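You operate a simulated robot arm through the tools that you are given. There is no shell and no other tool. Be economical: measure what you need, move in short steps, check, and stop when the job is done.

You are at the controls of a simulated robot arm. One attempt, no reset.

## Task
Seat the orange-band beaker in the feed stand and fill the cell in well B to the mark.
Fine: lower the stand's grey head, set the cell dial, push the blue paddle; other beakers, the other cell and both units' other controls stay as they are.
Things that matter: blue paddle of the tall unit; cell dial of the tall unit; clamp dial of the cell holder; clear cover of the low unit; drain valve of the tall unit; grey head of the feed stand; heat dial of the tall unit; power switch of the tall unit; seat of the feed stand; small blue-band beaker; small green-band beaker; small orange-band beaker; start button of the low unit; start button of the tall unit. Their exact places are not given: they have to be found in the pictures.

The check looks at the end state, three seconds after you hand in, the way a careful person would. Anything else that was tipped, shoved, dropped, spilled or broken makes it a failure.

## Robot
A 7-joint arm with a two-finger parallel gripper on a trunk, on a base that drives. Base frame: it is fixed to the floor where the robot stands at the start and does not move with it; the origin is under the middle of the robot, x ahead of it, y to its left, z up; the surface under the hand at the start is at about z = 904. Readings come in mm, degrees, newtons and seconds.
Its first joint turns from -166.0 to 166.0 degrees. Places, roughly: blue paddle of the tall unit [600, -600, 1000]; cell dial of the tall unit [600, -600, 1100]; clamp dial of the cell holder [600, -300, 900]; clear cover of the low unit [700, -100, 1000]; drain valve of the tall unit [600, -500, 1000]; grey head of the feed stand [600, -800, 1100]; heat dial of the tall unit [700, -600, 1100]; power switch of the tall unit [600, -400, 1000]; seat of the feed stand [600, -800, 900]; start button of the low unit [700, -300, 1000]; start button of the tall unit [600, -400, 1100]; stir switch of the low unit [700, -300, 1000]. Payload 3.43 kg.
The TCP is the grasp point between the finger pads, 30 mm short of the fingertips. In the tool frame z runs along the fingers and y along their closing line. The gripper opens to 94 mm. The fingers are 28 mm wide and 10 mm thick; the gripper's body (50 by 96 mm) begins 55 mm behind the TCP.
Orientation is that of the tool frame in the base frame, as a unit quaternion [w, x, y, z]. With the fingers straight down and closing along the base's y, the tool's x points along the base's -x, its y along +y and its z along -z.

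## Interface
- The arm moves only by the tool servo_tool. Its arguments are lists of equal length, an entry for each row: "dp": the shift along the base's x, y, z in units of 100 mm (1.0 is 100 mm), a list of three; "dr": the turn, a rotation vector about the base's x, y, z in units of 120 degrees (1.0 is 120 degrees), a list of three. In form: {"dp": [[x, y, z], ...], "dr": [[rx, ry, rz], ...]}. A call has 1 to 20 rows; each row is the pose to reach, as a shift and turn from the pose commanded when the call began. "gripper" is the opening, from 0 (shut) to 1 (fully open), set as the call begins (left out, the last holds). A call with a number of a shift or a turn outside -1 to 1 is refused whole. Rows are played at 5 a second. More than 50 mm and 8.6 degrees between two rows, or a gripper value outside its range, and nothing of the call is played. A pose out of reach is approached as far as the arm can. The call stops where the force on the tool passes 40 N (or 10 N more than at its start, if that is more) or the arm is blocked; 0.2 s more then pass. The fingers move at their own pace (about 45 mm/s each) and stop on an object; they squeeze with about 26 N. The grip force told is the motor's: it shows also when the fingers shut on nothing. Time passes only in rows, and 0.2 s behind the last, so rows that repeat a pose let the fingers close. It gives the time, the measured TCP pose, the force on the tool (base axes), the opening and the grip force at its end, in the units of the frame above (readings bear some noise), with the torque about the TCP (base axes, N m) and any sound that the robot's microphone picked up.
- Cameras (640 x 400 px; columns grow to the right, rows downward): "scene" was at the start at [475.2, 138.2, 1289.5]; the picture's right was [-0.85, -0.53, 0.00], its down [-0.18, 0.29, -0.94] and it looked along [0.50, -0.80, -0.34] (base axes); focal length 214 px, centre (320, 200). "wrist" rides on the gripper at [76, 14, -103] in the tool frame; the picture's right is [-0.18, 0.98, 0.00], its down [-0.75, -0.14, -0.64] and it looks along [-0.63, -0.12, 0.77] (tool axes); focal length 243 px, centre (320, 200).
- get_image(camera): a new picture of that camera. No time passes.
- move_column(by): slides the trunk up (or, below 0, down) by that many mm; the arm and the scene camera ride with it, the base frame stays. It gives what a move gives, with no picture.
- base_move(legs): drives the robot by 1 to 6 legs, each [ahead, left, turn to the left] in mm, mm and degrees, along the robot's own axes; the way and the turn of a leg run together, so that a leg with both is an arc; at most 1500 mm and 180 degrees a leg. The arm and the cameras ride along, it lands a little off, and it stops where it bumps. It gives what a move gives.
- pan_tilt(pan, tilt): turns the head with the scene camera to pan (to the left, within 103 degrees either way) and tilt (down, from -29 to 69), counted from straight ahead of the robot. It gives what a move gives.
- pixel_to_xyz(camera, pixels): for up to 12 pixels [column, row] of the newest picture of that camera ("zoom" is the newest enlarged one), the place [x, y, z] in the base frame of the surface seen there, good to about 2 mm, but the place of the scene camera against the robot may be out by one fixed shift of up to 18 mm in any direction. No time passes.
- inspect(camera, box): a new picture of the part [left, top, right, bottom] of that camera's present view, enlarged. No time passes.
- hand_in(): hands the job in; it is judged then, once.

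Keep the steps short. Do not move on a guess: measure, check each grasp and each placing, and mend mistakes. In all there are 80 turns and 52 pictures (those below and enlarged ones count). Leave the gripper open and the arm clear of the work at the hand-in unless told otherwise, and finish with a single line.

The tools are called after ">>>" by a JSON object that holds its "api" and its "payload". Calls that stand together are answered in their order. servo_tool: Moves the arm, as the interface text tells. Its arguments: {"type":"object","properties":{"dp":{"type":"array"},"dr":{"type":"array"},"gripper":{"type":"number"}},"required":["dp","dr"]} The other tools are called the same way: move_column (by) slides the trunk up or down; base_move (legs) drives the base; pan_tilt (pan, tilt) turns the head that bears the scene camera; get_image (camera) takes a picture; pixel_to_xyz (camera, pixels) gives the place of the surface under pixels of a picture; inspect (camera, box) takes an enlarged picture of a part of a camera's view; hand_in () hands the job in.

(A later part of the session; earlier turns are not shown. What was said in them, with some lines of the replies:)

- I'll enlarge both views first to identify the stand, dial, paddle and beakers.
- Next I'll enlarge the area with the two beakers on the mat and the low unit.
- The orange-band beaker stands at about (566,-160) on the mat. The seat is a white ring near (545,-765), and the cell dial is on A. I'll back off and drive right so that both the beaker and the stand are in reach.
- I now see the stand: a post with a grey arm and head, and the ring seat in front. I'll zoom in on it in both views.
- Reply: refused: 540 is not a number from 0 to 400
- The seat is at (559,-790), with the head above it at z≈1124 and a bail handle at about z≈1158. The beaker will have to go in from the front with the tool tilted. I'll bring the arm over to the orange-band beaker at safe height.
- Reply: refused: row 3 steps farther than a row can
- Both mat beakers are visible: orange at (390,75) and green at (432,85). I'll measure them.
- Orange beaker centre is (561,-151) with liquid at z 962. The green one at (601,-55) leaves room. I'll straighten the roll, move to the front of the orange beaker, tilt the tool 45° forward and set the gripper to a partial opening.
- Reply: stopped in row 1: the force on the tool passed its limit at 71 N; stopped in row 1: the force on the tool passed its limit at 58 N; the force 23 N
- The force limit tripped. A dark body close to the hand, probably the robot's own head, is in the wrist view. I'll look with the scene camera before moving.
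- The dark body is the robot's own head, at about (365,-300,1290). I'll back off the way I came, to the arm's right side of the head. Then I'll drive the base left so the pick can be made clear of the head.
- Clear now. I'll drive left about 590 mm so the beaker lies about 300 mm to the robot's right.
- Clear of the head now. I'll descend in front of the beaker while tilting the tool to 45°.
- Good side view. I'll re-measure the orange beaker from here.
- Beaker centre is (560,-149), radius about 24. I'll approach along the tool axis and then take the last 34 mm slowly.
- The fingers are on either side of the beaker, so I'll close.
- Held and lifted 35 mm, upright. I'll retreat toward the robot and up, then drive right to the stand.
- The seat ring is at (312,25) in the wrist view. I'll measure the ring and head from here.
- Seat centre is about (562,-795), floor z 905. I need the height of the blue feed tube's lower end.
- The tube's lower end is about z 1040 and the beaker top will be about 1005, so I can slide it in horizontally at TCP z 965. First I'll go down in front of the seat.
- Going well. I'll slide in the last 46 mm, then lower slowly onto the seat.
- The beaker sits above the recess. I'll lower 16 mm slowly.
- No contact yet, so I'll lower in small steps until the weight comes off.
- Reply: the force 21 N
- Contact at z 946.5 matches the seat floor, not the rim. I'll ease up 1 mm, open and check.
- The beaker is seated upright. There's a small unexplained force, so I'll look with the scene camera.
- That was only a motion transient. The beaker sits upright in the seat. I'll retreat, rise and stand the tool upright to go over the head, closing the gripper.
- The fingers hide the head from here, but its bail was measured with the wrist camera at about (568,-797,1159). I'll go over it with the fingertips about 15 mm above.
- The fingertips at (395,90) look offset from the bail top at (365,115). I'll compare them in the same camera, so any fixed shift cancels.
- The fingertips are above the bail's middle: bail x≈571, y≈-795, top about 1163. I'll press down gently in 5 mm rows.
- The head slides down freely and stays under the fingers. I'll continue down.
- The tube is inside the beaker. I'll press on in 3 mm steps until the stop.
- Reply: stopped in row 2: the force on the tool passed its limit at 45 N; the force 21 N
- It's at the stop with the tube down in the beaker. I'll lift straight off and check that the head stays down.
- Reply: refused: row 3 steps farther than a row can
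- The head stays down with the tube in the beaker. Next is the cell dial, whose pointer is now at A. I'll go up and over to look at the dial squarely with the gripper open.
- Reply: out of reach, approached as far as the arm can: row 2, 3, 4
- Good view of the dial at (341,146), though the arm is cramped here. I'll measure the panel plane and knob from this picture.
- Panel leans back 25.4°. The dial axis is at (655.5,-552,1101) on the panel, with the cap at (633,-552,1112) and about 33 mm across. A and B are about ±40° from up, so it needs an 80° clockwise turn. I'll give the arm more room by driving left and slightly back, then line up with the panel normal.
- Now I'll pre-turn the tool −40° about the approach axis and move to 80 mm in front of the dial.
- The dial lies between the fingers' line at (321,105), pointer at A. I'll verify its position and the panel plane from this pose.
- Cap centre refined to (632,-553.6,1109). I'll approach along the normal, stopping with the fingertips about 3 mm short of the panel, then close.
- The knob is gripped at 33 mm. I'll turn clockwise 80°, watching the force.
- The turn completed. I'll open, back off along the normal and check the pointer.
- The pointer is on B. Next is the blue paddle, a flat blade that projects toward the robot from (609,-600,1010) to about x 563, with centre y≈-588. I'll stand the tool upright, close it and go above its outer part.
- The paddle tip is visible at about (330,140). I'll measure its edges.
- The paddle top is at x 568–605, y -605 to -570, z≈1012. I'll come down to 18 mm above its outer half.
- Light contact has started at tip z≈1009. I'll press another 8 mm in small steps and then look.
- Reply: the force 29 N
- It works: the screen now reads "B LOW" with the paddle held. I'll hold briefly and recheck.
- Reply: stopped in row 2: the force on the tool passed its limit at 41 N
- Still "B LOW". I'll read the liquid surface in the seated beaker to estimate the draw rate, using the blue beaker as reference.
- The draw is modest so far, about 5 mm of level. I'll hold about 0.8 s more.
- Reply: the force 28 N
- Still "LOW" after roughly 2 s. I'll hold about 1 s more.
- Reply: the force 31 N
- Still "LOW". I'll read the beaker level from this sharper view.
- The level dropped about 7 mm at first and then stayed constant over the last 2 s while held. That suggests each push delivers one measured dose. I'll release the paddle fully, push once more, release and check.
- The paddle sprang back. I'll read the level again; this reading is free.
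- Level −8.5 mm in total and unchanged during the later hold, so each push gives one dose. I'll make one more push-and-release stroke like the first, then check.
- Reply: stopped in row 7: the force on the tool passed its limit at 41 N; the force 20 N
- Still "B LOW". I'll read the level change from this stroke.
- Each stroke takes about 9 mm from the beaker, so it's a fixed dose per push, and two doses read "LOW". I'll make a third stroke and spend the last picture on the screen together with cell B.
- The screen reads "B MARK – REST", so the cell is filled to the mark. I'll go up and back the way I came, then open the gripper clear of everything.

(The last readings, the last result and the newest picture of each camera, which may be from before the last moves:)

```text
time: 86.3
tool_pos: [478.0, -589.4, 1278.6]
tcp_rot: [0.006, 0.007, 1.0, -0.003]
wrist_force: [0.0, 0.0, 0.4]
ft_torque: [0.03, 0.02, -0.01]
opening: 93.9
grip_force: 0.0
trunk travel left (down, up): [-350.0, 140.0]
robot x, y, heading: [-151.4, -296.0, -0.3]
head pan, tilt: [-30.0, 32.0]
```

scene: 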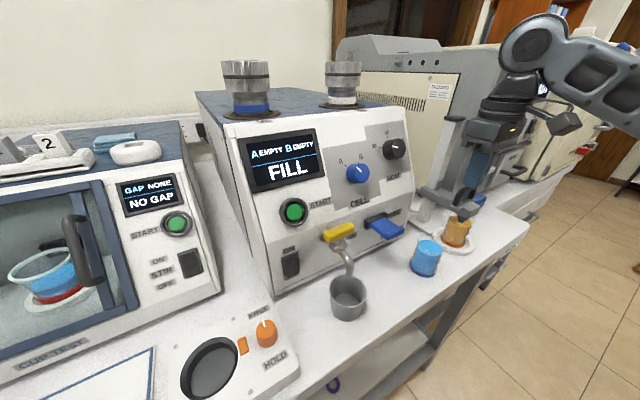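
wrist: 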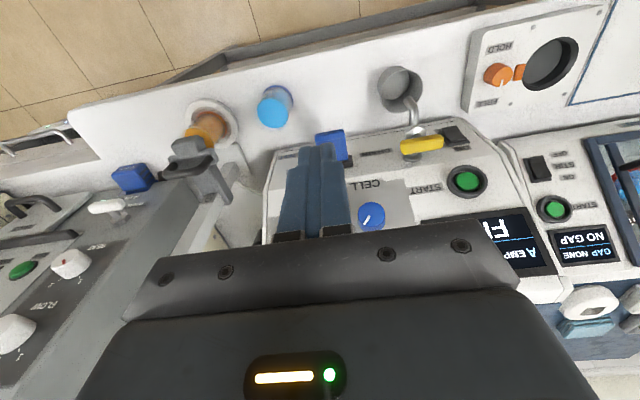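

The arm is clear and the gripper is open, so I'm handing in.

>>> {"api": "hand_in", "payload": {}}

```text
The job is handed in.
```

The orange-band beaker is in the feed stand with the grey head lowered into it, the cell dial is on B, and after three paddle pushes the screen reads "B MARK".
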